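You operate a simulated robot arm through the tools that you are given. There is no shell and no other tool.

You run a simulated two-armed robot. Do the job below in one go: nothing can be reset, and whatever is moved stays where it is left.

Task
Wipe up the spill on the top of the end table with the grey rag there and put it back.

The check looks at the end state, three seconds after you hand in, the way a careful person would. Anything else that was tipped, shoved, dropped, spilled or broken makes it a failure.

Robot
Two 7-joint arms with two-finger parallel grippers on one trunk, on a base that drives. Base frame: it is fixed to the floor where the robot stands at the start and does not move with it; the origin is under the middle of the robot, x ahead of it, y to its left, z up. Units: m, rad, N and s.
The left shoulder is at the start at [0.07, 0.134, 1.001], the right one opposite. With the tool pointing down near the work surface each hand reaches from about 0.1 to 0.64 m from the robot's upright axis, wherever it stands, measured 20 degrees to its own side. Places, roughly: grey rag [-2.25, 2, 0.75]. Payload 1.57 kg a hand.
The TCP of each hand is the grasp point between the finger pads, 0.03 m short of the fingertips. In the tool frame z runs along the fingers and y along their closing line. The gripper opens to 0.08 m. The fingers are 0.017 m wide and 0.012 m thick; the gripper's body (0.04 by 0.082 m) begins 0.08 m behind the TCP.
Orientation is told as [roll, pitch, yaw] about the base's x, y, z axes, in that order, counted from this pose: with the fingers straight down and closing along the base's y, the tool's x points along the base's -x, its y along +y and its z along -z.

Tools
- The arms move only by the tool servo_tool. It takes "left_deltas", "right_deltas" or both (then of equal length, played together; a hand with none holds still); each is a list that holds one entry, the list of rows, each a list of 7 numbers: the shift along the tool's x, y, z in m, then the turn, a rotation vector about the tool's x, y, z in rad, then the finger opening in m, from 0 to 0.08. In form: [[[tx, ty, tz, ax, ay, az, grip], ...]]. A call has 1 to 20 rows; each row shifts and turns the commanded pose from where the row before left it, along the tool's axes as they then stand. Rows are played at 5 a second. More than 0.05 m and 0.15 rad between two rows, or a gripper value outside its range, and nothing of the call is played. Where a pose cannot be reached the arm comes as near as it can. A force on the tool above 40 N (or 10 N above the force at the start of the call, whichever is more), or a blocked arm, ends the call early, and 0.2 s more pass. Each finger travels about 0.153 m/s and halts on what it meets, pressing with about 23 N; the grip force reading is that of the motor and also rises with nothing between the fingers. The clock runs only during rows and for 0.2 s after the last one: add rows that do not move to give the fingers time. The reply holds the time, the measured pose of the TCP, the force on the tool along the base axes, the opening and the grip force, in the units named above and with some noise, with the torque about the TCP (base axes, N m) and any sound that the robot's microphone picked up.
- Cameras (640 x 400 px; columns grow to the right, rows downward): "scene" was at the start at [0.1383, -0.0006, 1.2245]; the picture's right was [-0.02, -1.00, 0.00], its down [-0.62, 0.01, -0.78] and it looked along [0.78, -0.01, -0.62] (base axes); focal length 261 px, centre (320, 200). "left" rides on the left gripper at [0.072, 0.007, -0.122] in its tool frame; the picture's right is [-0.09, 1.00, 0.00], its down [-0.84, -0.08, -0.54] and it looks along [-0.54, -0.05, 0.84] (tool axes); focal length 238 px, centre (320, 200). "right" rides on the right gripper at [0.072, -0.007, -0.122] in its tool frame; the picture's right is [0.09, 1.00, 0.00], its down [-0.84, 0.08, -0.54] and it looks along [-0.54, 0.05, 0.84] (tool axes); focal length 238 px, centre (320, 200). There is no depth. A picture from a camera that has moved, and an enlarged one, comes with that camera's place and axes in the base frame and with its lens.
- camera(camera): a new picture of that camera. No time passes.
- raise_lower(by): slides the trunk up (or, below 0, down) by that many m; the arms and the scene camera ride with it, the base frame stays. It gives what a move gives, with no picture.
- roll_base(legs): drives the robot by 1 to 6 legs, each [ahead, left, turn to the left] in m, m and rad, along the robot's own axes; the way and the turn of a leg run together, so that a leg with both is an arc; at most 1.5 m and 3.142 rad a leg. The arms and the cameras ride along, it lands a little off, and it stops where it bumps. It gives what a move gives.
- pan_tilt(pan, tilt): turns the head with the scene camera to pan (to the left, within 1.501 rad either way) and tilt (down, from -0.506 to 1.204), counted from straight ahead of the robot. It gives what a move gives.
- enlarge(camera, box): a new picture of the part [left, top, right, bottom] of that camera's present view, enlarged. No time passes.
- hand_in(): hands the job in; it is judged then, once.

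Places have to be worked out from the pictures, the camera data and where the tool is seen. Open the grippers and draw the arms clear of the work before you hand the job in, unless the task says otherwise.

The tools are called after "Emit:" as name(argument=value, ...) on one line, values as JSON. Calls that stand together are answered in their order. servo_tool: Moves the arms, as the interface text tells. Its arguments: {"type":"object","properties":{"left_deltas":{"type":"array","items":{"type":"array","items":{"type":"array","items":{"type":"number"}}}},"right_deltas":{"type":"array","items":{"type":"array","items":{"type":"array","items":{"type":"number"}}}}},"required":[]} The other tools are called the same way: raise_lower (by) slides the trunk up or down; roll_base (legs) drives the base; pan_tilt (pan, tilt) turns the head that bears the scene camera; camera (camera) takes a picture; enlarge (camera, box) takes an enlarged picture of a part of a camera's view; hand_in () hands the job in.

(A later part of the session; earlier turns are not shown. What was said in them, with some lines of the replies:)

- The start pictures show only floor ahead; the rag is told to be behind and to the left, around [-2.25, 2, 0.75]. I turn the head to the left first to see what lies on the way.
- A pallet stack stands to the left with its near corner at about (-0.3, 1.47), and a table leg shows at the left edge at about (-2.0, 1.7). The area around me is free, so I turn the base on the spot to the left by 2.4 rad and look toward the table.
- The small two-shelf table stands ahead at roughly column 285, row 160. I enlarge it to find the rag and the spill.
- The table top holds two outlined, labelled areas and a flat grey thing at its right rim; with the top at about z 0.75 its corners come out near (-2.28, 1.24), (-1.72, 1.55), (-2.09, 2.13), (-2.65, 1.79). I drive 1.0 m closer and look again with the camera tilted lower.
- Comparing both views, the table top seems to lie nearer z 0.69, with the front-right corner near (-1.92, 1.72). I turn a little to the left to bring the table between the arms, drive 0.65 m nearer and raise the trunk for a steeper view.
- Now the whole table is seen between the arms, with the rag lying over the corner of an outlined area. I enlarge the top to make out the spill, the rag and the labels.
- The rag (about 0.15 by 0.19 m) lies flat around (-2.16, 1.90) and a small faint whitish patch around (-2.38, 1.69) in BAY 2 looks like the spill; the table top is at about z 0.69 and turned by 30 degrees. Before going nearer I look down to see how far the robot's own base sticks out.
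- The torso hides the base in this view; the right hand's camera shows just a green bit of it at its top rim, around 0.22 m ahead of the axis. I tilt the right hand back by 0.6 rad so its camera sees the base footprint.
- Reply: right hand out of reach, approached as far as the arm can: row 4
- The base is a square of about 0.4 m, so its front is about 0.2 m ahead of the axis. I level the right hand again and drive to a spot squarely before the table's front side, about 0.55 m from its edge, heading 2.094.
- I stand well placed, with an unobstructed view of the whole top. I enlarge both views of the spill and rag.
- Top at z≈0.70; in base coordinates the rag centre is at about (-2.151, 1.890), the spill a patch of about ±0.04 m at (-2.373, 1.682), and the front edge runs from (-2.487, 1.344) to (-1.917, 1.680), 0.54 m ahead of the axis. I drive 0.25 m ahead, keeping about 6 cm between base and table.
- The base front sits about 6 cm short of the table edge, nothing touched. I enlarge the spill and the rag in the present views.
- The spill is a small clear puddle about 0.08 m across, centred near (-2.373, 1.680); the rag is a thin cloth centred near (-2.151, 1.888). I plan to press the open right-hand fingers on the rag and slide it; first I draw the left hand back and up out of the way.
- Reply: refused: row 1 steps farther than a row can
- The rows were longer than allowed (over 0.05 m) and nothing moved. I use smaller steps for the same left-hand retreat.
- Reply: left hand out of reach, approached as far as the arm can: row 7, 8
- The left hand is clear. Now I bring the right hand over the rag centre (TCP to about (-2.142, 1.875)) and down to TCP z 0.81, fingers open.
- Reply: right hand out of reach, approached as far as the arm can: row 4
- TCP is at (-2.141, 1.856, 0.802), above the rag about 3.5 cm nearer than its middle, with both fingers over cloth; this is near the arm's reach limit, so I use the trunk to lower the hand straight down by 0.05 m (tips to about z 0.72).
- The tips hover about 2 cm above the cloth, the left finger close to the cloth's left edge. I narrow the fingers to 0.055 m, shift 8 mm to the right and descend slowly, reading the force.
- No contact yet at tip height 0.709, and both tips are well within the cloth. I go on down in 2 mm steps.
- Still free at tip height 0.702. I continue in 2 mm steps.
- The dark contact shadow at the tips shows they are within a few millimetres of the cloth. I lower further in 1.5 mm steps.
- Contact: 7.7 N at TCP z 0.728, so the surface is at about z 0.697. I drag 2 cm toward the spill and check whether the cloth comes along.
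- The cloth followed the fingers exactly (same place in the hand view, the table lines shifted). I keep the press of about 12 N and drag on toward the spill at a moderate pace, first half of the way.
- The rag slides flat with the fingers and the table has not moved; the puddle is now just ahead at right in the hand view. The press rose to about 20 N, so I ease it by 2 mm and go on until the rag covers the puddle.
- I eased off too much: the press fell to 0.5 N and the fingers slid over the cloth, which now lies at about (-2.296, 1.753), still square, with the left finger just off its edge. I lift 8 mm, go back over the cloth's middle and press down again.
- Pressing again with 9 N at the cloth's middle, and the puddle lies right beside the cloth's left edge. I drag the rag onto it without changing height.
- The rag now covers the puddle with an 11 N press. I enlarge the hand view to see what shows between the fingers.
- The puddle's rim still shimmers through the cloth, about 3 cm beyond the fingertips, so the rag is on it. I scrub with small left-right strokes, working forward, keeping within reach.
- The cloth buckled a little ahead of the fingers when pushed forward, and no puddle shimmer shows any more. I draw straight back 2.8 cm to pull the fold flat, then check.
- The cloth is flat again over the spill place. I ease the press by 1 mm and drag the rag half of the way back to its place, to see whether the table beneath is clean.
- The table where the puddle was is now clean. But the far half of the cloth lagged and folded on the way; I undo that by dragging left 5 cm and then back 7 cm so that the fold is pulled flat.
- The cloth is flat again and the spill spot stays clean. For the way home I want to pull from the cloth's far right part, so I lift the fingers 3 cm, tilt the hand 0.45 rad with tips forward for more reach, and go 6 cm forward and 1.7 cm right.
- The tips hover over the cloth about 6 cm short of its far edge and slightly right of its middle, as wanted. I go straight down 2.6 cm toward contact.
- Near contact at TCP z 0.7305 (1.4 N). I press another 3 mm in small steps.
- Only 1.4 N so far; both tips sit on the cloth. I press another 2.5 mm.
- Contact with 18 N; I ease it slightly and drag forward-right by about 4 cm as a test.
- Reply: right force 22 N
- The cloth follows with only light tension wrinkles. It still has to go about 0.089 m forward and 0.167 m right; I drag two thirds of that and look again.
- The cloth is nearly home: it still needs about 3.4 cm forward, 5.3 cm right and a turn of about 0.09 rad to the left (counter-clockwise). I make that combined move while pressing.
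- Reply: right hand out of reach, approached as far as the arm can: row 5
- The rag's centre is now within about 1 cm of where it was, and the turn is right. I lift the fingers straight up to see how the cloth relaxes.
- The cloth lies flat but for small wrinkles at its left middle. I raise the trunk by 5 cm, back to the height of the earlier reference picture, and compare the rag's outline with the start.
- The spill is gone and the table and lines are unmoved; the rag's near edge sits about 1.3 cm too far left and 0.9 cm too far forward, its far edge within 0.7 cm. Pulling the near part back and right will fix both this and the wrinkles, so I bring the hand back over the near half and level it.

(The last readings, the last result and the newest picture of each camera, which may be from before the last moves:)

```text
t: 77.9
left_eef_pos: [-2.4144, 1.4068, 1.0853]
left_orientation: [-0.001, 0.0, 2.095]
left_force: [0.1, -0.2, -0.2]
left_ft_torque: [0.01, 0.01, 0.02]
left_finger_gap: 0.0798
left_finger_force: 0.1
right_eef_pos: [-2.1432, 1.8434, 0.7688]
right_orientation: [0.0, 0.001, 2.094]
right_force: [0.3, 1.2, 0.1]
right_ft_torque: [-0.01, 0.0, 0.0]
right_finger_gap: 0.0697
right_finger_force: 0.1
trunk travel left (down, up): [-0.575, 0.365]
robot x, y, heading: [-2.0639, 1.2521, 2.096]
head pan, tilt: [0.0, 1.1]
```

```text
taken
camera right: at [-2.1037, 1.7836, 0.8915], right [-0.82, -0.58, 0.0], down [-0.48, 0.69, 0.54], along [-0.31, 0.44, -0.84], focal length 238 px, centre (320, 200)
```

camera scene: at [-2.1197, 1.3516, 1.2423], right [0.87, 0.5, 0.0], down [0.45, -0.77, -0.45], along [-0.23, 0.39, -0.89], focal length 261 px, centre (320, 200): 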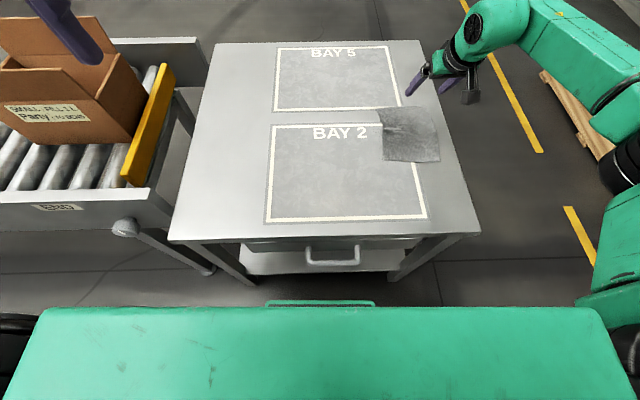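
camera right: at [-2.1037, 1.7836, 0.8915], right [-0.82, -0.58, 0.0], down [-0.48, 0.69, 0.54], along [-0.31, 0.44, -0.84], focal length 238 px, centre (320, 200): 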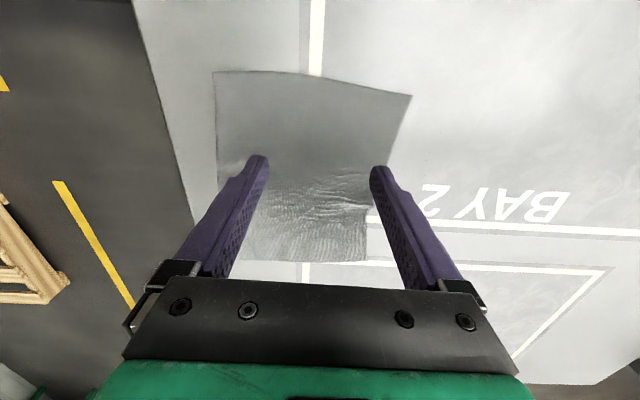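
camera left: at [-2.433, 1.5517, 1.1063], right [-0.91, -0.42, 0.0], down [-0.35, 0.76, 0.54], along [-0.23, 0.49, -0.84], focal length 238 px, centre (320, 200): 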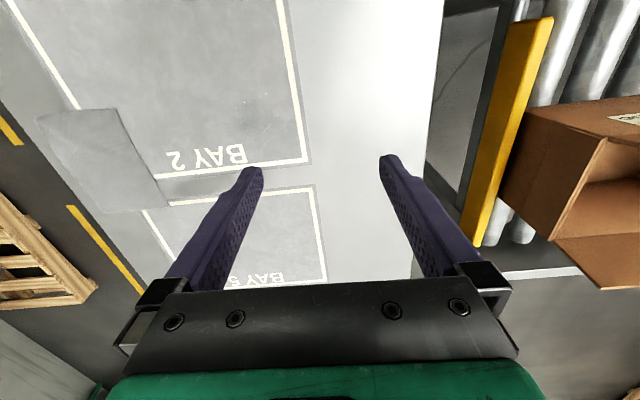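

The fingers stand over the near half, on the near side of the wrinkles. I narrow them to 0.06 m and lower to contact.

Emit:
servo_tool(right_deltas=[[[0, 0, 0.012, 0, 0, 0, 0.06], [0, 0, 0.012, 0, 0, 0, 0.06], [0, 0, 0.012, 0, 0, 0, 0.06], [0, 0, 0.002, 0, 0, 0, 0.06], [0, 0, 0.002, 0, 0, 0, 0.06], [0, 0, 0.002, 0, 0, 0, 0.06], [0, 0, 0, 0, 0, 0, 0.06]]])

```text
t: 79.5
left_eef_pos: [-2.4156, 1.406, 1.0851]
left_orientation: [0.002, 0.001, 2.094]
left_force: [0.7, -0.3, -0.2]
left_ft_torque: [0.01, 0.03, 0.02]
left_finger_gap: 0.0798
left_finger_force: 0.0
right_eef_pos: [-2.1439, 1.8444, 0.7283]
right_orientation: [-0.001, 0.001, 2.093]
right_force: [0.6, -0.7, 0.7]
right_ft_torque: [0.0, 0.0, 0.03]
right_finger_gap: 0.0601
right_finger_force: 0.1
trunk travel left (down, up): [-0.575, 0.365]
robot x, y, heading: [-2.0638, 1.2507, 2.098]
head pan, tilt: [0.0, 1.1]
```

Just above contact. I press 2.5 mm more and check the force.

Emit:
servo_tool(right_deltas=[[[0, 0, 0.0013, 0, 0, 0, 0.06], [0, 0, 0.0012, 0, 0, 0, 0.06], [0, 0, 0, 0, 0, 0, 0.06]]])

Emit:
camera(camera="right")

```text
t: 80.3
left_eef_pos: [-2.4144, 1.4044, 1.0852]
left_orientation: [0.0, -0.002, 2.093]
left_force: [0.2, -0.2, -0.1]
left_ft_torque: [0.02, 0.02, 0.02]
left_finger_gap: 0.0799
left_finger_force: 0.1
right_eef_pos: [-2.145, 1.8434, 0.7267]
right_orientation: [0.0, -0.002, 2.091]
right_force: [2.2, 1.9, 10.8]
right_ft_torque: [0.09, -0.06, -0.04]
right_finger_gap: 0.0598
right_finger_force: 0.1
trunk travel left (down, up): [-0.575, 0.365]
robot x, y, heading: [-2.0682, 1.2533, 2.094]
head pan, tilt: [0.0, 1.1]
```

```text
taken
camera right: at [-2.1035, 1.7834, 0.8489], right [-0.82, -0.58, 0.0], down [-0.48, 0.69, 0.54], along [-0.31, 0.45, -0.84], focal length 238 px, centre (320, 200)
```

right: 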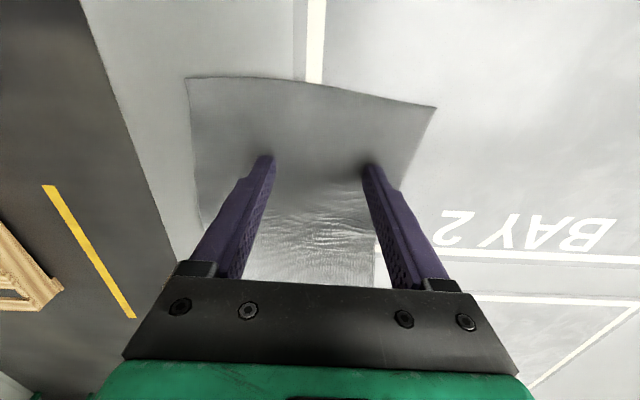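

Pressing with 11 N on the near half. I pull it 1.2 cm back and 1.3 cm right.

Emit:
servo_tool(right_deltas=[[[0.004, -0.0043, 0, 0, 0, 0, 0.06], [0.004, -0.0043, 0, 0, 0, 0, 0.06], [0.004, -0.0043, 0, 0, 0, 0, 0.06], [0, 0, 0, 0, 0, 0, 0.06]]])

Emit:
camera(camera="right")

Emit:
enlarge(camera="scene", box=[330, 60, 490, 160])

```text
t: 81.3
left_eef_pos: [-2.4165, 1.4036, 1.0843]
left_orientation: [-0.002, 0.0, 2.093]
left_force: [0.3, -0.3, -0.6]
left_ft_torque: [0.03, -0.02, 0.0]
left_finger_gap: 0.0798
left_finger_force: 0.1
right_eef_pos: [-2.1287, 1.8385, 0.7273]
right_orientation: [0.0, -0.004, 2.095]
right_force: [-4.3, 1.5, 17.4]
right_ft_torque: [-0.02, 0.18, 0.0]
right_finger_gap: 0.06
right_finger_force: 0.1
trunk travel left (down, up): [-0.575, 0.365]
robot x, y, heading: [-2.0658, 1.2528, 2.094]
head pan, tilt: [0.0, 1.1]
```

```text
taken
camera right: at [-2.0871, 1.7776, 0.8489], right [-0.82, -0.58, 0.0], down [-0.48, 0.68, 0.54], along [-0.31, 0.45, -0.84], focal length 238 px, centre (320, 200)
```

right: 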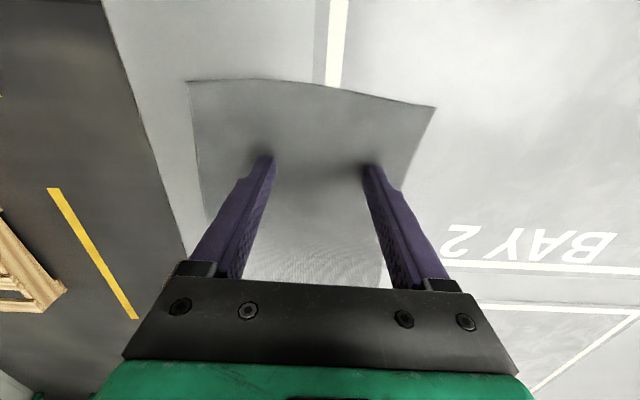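

```text
4.00 times, centred on (410, 110) of scene
camera zoom: at [-2.1201, 1.3486, 1.1926], right [0.87, 0.5, 0.0], down [0.45, -0.77, -0.46], along [-0.23, 0.4, -0.89], focal length 1042 px, centre (-40, 560)
```

zoom: 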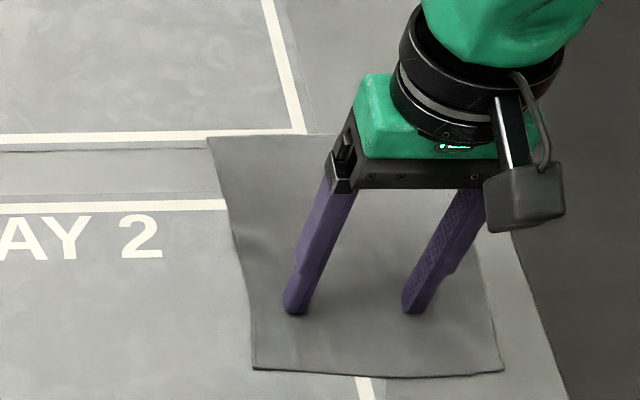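

The wrinkles are gone and the cloth lies smooth. I lift the fingers straight up, then raise the trunk to the reference height and compare the outline again.

Emit:
servo_tool(right_deltas=[[[0, 0, -0.004, 0, 0, 0, 0.06], [0, 0, -0.01, 0, 0, 0, 0.06], [0, 0, -0.02, 0, 0, 0, 0.06], [0, 0, -0.03, 0, 0, 0, 0.06], [0, 0, -0.03, 0, 0, 0, 0.06], [0, 0, -0.03, 0, 0, 0, 0.08]]])

Emit:
raise_lower(by=0.05)

Emit:
camera(camera="scene")

Emit:
enlarge(camera="scene", box=[264, 100, 456, 220])

Emit:
camera(camera="right")

```text
t: 82.7
left_eef_pos: [-2.4148, 1.4061, 1.0843]
left_orientation: [0.002, 0.0, 2.094]
left_force: [-0.2, -0.7, 0.7]
left_ft_torque: [0.01, 0.02, -0.02]
left_finger_gap: 0.0798
left_finger_force: 0.0
right_eef_pos: [-2.1271, 1.8395, 0.8496]
right_orientation: [0.001, -0.001, 2.095]
right_force: [-0.3, -0.4, -0.6]
right_ft_torque: [0.0, 0.0, -0.02]
right_finger_gap: 0.0801
right_finger_force: 0.1
trunk travel left (down, up): [-0.575, 0.365]
robot x, y, heading: [-2.0658, 1.2533, 2.095]
head pan, tilt: [0.0, 1.1]
```

```text
t: 83.6
left_eef_pos: [-2.4162, 1.4059, 1.1356]
left_orientation: [0.001, -0.001, 2.093]
left_force: [0.0, -0.2, -0.3]
left_ft_torque: [0.02, 0.05, -0.03]
left_finger_gap: 0.0798
left_finger_force: 0.1
right_eef_pos: [-2.1274, 1.8397, 0.8986]
right_orientation: [0.0, 0.0, 2.094]
right_force: [0.0, -0.2, 0.2]
right_ft_torque: [0.0, -0.01, -0.01]
right_finger_gap: 0.0801
right_finger_force: 0.1
trunk travel left (down, up): [-0.625, 0.315]
robot x, y, heading: [-2.0635, 1.2502, 2.099]
head pan, tilt: [0.0, 1.1]
```

```text
taken
camera scene: at [-2.1197, 1.3516, 1.2423], right [0.87, 0.5, 0.0], down [0.45, -0.77, -0.45], along [-0.23, 0.39, -0.89], focal length 261 px, centre (320, 200)
```

scene: 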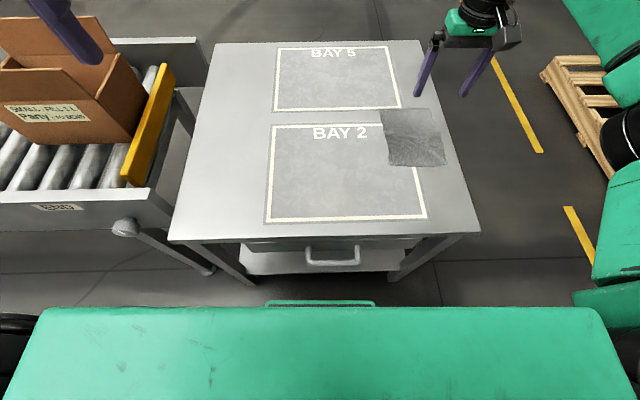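

```text
3.33 times, centred on (360, 160) of scene
camera zoom: at [-2.1197, 1.3516, 1.2423], right [0.87, 0.5, 0.0], down [0.45, -0.77, -0.45], along [-0.23, 0.39, -0.89], focal length 869 px, centre (187, 333)
```

zoom: 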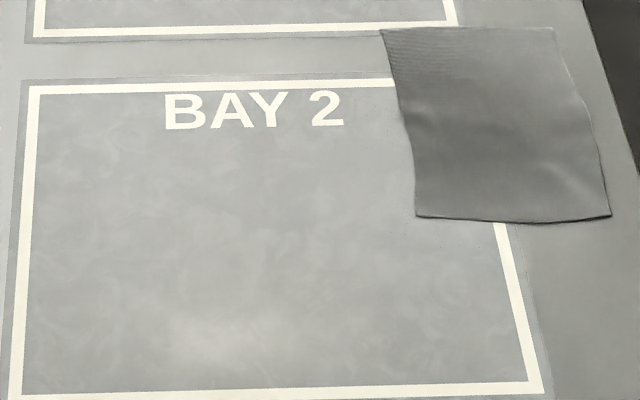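

```text
taken
camera right: at [-2.0861, 1.78, 1.0209], right [-0.82, -0.58, 0.0], down [-0.48, 0.69, 0.54], along [-0.31, 0.44, -0.84], focal length 238 px, centre (320, 200)
```

right: 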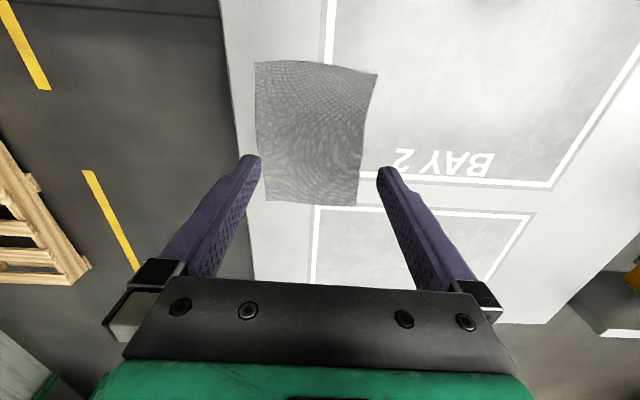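

The rag is back flat within about 1 cm of its start outline. I raise the right hand and take it to where its camera saw the puddle's glints at first, to make sure the spill is fully gone.

Emit:
servo_tool(right_deltas=[[[0, 0, -0.034, 0, 0, 0, 0.08], [0, 0, -0.034, 0, 0, 0, 0.08], [0.0306, 0.0248, 0, 0, 0, 0, 0.08], [0.0306, 0.0248, 0, 0, 0, 0, 0.08], [0.0306, 0.0248, 0, 0, 0, 0, 0.08], [0, 0, 0, 0, 0, 0, 0.08]]])

Emit:
camera(camera="right")

Emit:
enlarge(camera="right", box=[380, 110, 492, 180])

Emit:
enlarge(camera="right", box=[200, 0, 560, 225])

```text
t: 85.0
left_eef_pos: [-2.4155, 1.4065, 1.1359]
left_orientation: [0.001, 0.001, 2.094]
left_force: [-0.5, 0.1, 0.5]
left_ft_torque: [-0.02, 0.0, -0.01]
left_finger_gap: 0.0801
left_finger_force: 0.0
right_eef_pos: [-2.1461, 1.7226, 0.967]
right_orientation: [0.001, -0.001, 2.093]
right_force: [0.3, 0.5, 0.6]
right_ft_torque: [-0.05, -0.01, 0.04]
right_finger_gap: 0.0799
right_finger_force: 0.1
trunk travel left (down, up): [-0.625, 0.315]
robot x, y, heading: [-2.0636, 1.2508, 2.091]
head pan, tilt: [0.0, 1.1]
```

```text
taken
camera right: at [-2.1054, 1.6634, 1.0885], right [-0.82, -0.58, 0.0], down [-0.48, 0.69, 0.54], along [-0.31, 0.44, -0.84], focal length 238 px, centre (320, 200)
```

right: 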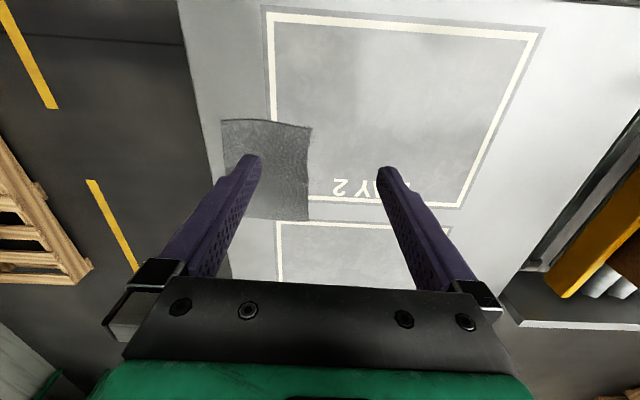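

```text
5.71 times, centred on (436, 145) of right
camera zoom: at [-2.1054, 1.6634, 1.0885], right [-0.82, -0.58, 0.0], down [-0.48, 0.69, 0.54], along [-0.31, 0.44, -0.84], focal length 1362 px, centre (-343, 514)
```

zoom: 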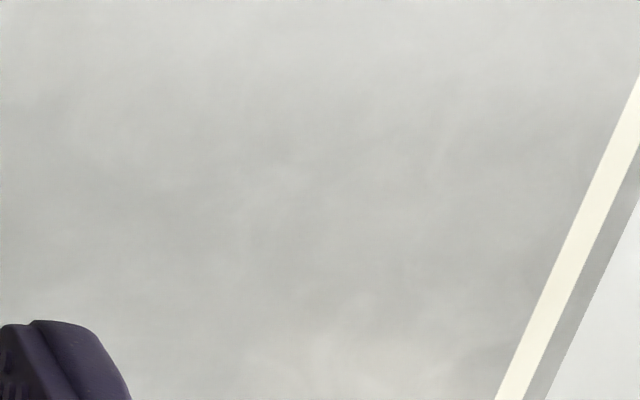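

```text
1.78 times, centred on (380, 112) of right
camera zoom: at [-2.1054, 1.6634, 1.0885], right [-0.82, -0.58, 0.0], down [-0.48, 0.69, 0.54], along [-0.31, 0.44, -0.84], focal length 424 px, centre (213, 356)
```

zoom: 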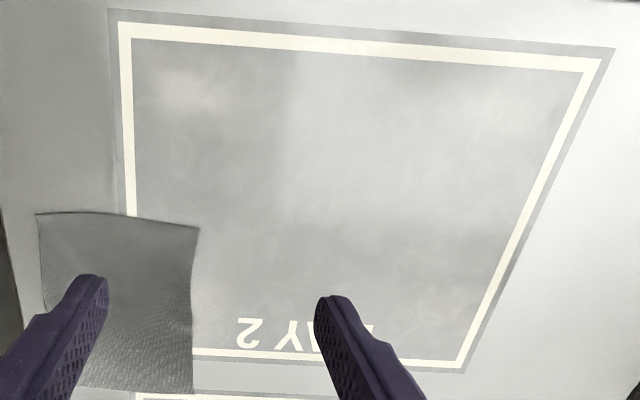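

From the same vantage the puddle's glints are all gone and the rag lies in its place; nothing else has moved. I raise the trunk and drive back to draw both arms clear of the table, then take a last look.

Emit:
raise_lower(by=0.15)

Emit:
roll_base(legs=[[-0.5, 0, 0]])

Emit:
pan_tilt(pan=0.0, tilt=0.75)

Emit:
camera(camera="scene")

Emit:
enlarge(camera="scene", box=[216, 110, 424, 240])

```text
t: 86.8
left_eef_pos: [-2.4159, 1.4062, 1.2855]
left_orientation: [-0.001, 0.0, 2.095]
left_force: [0.1, 0.9, -0.1]
left_ft_torque: [0.03, -0.01, 0.02]
left_finger_gap: 0.0801
left_finger_force: 0.0
right_eef_pos: [-2.1468, 1.7223, 1.1175]
right_orientation: [-0.002, 0.002, 2.096]
right_force: [0.0, -0.3, 0.9]
right_ft_torque: [0.01, -0.03, 0.0]
right_finger_gap: 0.0801
right_finger_force: 0.1
trunk travel left (down, up): [-0.775, 0.165]
robot x, y, heading: [-2.0628, 1.2497, 2.097]
head pan, tilt: [0.0, 1.1]
```

```text
t: 89.7
left_eef_pos: [-2.169, 0.9768, 1.2852]
left_orientation: [-0.001, 0.003, 2.095]
left_force: [0.4, 0.2, -0.9]
left_ft_torque: [-0.02, 0.0, 0.02]
left_finger_gap: 0.0801
left_finger_force: 0.0
right_eef_pos: [-1.899, 1.2936, 1.1163]
right_orientation: [0.001, 0.0, 2.094]
right_force: [0.3, -0.5, -0.2]
right_ft_torque: [-0.03, 0.0, -0.02]
right_finger_gap: 0.08
right_finger_force: 0.1
trunk travel left (down, up): [-0.775, 0.165]
robot x, y, heading: [-1.8188, 0.8247, 2.091]
head pan, tilt: [0.0, 1.1]
```

```text
t: 90.5
left_eef_pos: [-2.1669, 0.9755, 1.284]
left_orientation: [-0.001, 0.001, 2.096]
left_force: [-0.9, -0.4, 0.8]
left_ft_torque: [-0.01, 0.0, -0.02]
left_finger_gap: 0.0802
left_finger_force: 0.1
right_eef_pos: [-1.8987, 1.2926, 1.1163]
right_orientation: [-0.001, 0.002, 2.096]
right_force: [0.3, 0.6, 0.3]
right_ft_torque: [0.03, -0.01, -0.01]
right_finger_gap: 0.0798
right_finger_force: 0.1
trunk travel left (down, up): [-0.775, 0.165]
robot x, y, heading: [-1.8147, 0.822, 2.093]
head pan, tilt: [0.0, 0.75]
```

```text
taken
camera scene: at [-1.8808, 0.9375, 1.418], right [0.87, 0.5, 0.0], down [0.34, -0.59, -0.73], along [-0.37, 0.63, -0.68], focal length 261 px, centre (320, 200)
```

scene: 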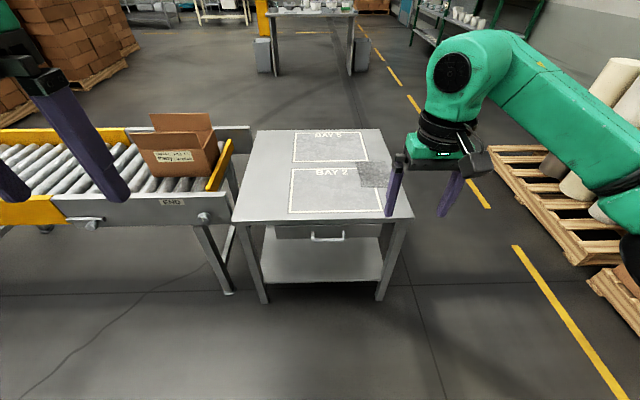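

```text
3.08 times, centred on (320, 175) of scene
camera zoom: at [-1.8808, 0.9375, 1.418], right [0.87, 0.5, 0.0], down [0.34, -0.59, -0.73], along [-0.37, 0.63, -0.68], focal length 802 px, centre (320, 277)
```

zoom: 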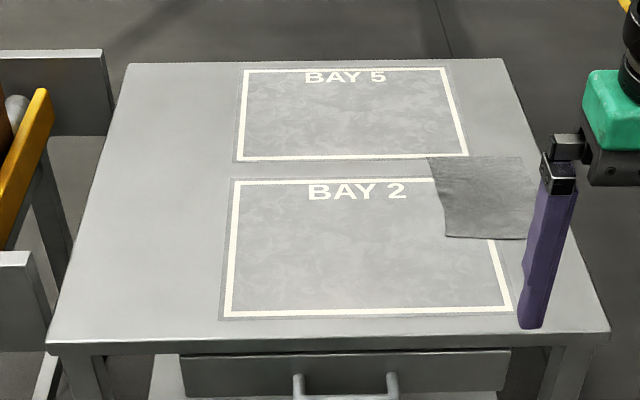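

The top is clean, the rag lies flat in its old place over the corner of BAY 2, the table, conveyor box and drawer are unchanged, and both hands are open and clear. I hand the job in.

Emit:
hand_in()

```text
The job is handed in.
```

I wiped up the spill and put the grey rag back in its place, then handed the job in.

- **Spill:** the small clear puddle in BAY 2 is gone. I checked from the same camera position that first showed its glints, and none were left.
- **Rag:** it lies flat over the corner of BAY 2, about 1 cm nearer the front edge than where it started. It creased once on the way back, and I pulled it smooth again.
- **Surroundings:** the last pictures show the table, drawer and conveyor box as they were. Both grippers are open, and the robot stands about 0.8 m back from the table, clear of the work.
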